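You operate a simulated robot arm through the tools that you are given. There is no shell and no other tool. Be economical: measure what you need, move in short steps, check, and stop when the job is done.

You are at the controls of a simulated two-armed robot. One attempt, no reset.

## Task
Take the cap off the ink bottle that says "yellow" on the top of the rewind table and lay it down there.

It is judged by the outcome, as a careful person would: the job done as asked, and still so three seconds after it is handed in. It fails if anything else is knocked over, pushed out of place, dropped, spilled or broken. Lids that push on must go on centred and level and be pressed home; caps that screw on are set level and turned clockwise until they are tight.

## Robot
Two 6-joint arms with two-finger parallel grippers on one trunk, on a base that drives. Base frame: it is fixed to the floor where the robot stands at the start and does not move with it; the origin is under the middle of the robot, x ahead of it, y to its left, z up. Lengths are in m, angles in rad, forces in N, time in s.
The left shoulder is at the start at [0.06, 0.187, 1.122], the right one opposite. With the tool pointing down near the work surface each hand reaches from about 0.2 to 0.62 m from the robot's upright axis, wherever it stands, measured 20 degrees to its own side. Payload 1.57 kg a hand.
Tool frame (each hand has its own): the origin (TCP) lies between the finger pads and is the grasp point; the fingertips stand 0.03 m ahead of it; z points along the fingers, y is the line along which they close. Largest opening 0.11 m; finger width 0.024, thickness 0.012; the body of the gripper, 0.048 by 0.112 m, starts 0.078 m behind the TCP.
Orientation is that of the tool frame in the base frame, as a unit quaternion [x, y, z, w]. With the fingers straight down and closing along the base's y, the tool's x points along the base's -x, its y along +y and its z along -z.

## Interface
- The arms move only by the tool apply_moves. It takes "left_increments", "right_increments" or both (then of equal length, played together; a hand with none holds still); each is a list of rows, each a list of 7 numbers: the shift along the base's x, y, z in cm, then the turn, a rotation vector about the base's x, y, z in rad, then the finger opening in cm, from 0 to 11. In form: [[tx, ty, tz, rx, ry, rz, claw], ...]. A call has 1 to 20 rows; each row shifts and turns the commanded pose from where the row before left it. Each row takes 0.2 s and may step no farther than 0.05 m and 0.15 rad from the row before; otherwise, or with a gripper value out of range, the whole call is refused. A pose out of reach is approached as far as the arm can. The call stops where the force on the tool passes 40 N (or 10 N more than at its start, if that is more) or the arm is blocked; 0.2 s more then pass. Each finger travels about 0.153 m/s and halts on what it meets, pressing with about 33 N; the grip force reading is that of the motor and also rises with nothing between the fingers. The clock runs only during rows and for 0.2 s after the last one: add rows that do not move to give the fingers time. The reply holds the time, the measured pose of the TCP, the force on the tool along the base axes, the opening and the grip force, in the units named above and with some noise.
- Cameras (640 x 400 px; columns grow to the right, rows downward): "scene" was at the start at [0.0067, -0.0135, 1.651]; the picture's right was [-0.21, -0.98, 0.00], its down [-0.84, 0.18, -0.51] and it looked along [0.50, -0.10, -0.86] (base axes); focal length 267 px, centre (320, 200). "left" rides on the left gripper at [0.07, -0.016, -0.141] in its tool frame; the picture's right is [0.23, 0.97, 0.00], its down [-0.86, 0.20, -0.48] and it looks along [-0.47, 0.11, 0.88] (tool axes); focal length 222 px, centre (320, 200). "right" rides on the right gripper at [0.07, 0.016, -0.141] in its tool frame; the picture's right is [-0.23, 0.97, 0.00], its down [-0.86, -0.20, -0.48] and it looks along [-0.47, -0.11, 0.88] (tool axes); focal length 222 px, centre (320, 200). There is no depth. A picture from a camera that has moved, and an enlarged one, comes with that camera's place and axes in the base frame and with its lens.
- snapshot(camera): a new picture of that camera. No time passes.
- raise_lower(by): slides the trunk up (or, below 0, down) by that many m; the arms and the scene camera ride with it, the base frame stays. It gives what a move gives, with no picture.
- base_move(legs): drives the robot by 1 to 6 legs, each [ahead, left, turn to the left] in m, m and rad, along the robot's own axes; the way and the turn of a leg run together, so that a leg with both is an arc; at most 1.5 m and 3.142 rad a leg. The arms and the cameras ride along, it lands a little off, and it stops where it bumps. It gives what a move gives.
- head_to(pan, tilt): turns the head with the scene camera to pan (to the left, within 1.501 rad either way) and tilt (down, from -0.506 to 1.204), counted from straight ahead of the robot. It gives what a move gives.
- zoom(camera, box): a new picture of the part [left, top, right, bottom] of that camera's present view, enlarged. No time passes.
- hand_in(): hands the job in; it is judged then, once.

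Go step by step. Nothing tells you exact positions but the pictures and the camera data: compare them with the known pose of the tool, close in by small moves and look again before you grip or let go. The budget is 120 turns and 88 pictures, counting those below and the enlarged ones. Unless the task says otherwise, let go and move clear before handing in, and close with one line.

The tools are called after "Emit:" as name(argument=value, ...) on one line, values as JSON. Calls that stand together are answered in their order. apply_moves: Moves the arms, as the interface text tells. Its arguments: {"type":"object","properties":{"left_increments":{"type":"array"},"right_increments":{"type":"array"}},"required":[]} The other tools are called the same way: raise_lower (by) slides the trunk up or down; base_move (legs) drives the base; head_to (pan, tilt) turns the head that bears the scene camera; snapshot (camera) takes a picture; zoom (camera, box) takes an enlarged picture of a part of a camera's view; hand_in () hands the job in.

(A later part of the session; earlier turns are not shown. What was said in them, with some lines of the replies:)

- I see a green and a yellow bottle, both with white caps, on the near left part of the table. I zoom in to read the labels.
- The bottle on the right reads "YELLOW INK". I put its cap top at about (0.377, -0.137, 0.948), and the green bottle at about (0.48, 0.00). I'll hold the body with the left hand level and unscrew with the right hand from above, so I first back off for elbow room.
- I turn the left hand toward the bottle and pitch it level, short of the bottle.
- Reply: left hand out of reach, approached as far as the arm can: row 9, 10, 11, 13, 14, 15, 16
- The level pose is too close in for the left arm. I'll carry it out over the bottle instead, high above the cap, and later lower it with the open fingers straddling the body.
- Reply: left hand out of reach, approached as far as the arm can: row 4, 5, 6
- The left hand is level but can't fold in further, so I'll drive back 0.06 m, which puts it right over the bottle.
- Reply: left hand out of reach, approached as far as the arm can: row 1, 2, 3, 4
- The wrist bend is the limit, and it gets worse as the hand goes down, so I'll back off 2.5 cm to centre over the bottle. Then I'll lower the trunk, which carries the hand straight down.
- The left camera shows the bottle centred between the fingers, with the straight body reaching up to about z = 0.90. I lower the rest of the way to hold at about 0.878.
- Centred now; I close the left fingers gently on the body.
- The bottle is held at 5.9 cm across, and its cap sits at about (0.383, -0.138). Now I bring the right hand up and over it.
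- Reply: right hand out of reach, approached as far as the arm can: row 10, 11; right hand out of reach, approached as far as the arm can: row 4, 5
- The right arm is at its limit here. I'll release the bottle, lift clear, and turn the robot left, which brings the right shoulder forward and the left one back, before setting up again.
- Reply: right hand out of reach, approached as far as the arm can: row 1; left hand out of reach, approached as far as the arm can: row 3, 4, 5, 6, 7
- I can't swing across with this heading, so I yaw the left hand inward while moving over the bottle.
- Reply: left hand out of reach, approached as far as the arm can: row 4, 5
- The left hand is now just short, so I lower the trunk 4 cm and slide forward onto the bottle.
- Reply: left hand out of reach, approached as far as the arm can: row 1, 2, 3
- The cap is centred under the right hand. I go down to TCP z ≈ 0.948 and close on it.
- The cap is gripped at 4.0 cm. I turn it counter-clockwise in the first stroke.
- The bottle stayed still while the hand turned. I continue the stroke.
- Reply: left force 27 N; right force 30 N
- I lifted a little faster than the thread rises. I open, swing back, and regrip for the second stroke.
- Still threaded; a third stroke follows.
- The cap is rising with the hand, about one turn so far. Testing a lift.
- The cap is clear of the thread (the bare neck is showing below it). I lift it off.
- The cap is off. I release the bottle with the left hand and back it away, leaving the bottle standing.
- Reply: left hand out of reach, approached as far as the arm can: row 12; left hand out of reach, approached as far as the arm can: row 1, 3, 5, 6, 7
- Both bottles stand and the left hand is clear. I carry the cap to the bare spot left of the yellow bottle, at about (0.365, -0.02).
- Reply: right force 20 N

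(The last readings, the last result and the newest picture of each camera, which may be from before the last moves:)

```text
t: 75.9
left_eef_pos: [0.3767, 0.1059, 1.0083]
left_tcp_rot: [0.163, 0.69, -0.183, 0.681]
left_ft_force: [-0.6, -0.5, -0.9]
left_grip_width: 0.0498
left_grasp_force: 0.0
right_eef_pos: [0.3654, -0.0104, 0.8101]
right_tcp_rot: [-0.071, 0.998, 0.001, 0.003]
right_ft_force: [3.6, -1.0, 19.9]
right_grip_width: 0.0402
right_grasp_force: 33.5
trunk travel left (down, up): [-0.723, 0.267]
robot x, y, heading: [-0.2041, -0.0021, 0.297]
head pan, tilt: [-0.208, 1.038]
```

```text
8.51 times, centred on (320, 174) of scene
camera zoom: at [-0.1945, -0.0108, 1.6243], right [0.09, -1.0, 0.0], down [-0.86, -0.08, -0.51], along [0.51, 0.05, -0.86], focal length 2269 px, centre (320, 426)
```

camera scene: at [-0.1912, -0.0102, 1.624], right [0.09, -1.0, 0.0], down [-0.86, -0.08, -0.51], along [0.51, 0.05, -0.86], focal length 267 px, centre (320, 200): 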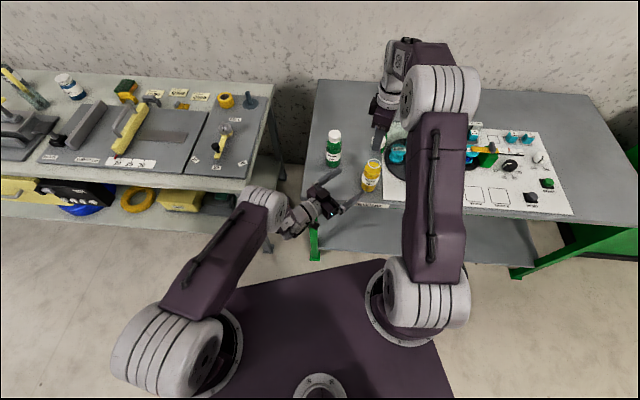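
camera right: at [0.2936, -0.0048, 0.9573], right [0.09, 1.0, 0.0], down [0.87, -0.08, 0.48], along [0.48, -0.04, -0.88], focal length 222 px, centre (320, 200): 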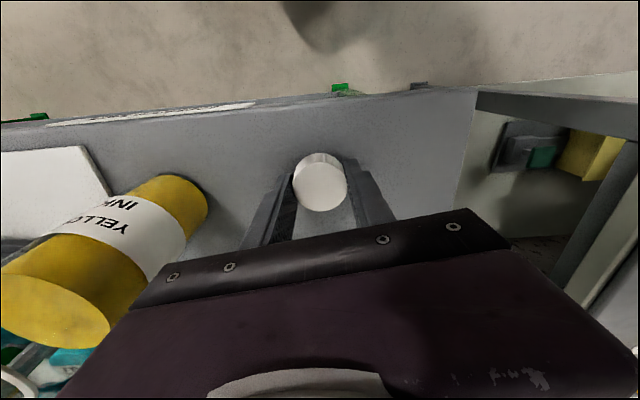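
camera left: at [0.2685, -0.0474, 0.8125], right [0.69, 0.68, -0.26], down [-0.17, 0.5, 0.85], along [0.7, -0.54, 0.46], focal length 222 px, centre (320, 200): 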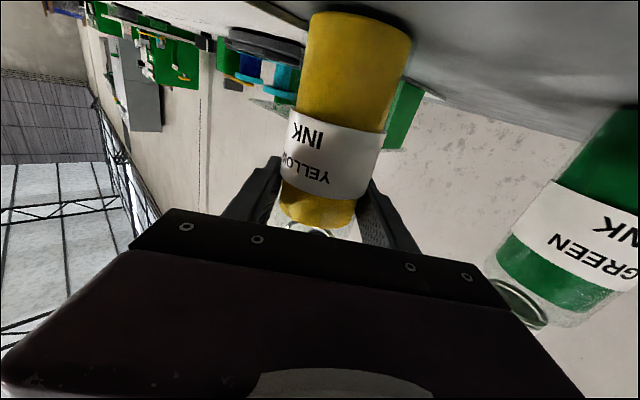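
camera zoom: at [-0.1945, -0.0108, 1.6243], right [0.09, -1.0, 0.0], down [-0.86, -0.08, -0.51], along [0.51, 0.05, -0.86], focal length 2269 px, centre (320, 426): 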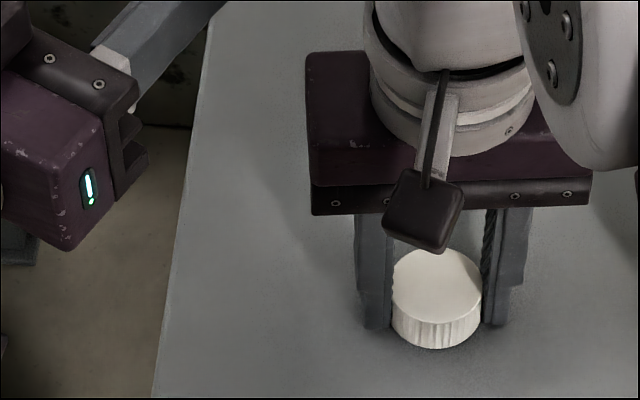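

Contact at 20 N: the cap is on the table. I ease up 1.5 mm, then open and rise.

Emit:
apply_moves(right_increments=[[0, 0, 0.15, 0, 0, 0, 3.5], [0, 0, 0, 0, 0, 0, 4.2], [0, 0, 0, 0, 0, 0, 4.8], [0, 0, 0, 0, 0, 0, 6], [0, 0, 0.5, 0, 0, 0, 6], [0, 0, 2, 0, 0, 0, 6], [0, 0, 3, 0, 0, 0, 6], [0, 0, 4, 0, 0, 0, 6], [0, 0, 4, 0, 0, 0, 6], [0, 0, 4, 0, 0, 0, 6], [0, 0, 4, 0, 0, 0, 6]])

Emit:
snapshot(camera="right")

Emit:
zoom(camera="scene", box=[270, 100, 430, 225])

```text
t: 78.3
left_eef_pos: [0.3776, 0.1052, 1.0054]
left_tcp_rot: [0.164, 0.69, -0.184, 0.68]
left_ft_force: [0.7, 0.0, 0.2]
left_grip_width: 0.0503
left_grasp_force: 0.0
right_eef_pos: [0.3637, -0.0105, 1.0249]
right_tcp_rot: [-0.071, 0.997, 0.0, 0.0]
right_ft_force: [-0.3, 1.3, -0.5]
right_grip_width: 0.0598
right_grasp_force: 0.0
trunk travel left (down, up): [-0.723, 0.267]
robot x, y, heading: [-0.2013, -0.0024, 0.299]
head pan, tilt: [-0.208, 1.038]
```

```text
22 pictures are left
camera right: at [0.2932, -0.005, 1.167], right [0.09, 1.0, 0.0], down [0.87, -0.08, 0.48], along [0.48, -0.04, -0.88], focal length 222 px, centre (320, 200)
```

right: 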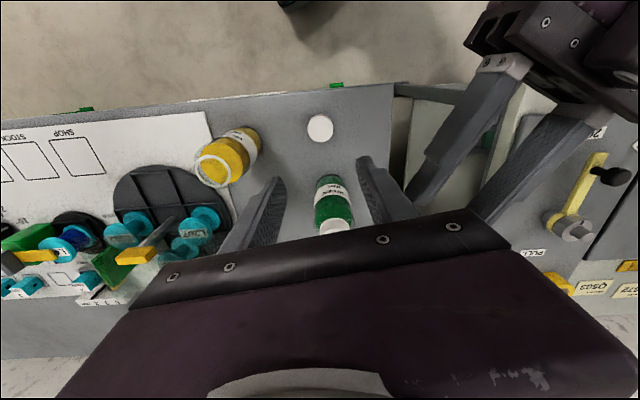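

```text
3.20 times, centred on (350, 162) of scene
camera zoom: at [-0.1924, -0.0109, 1.624], right [0.09, -1.0, 0.0], down [-0.86, -0.08, -0.51], along [0.51, 0.05, -0.86], focal length 853 px, centre (224, 320)
```

zoom: 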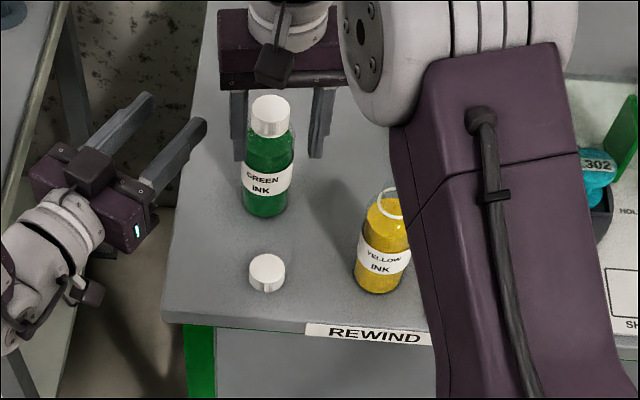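

The cap lies flat on the rewind table, both bottles are upright, and nothing else has moved. Both hands are empty and clear, so I hand in.

Emit:
hand_in()

```text
The job is handed in.
```

The cap from the "YELLOW INK" bottle is off and lying flat on the rewind table, just to the left of the bottle, which is still standing upright where it was.
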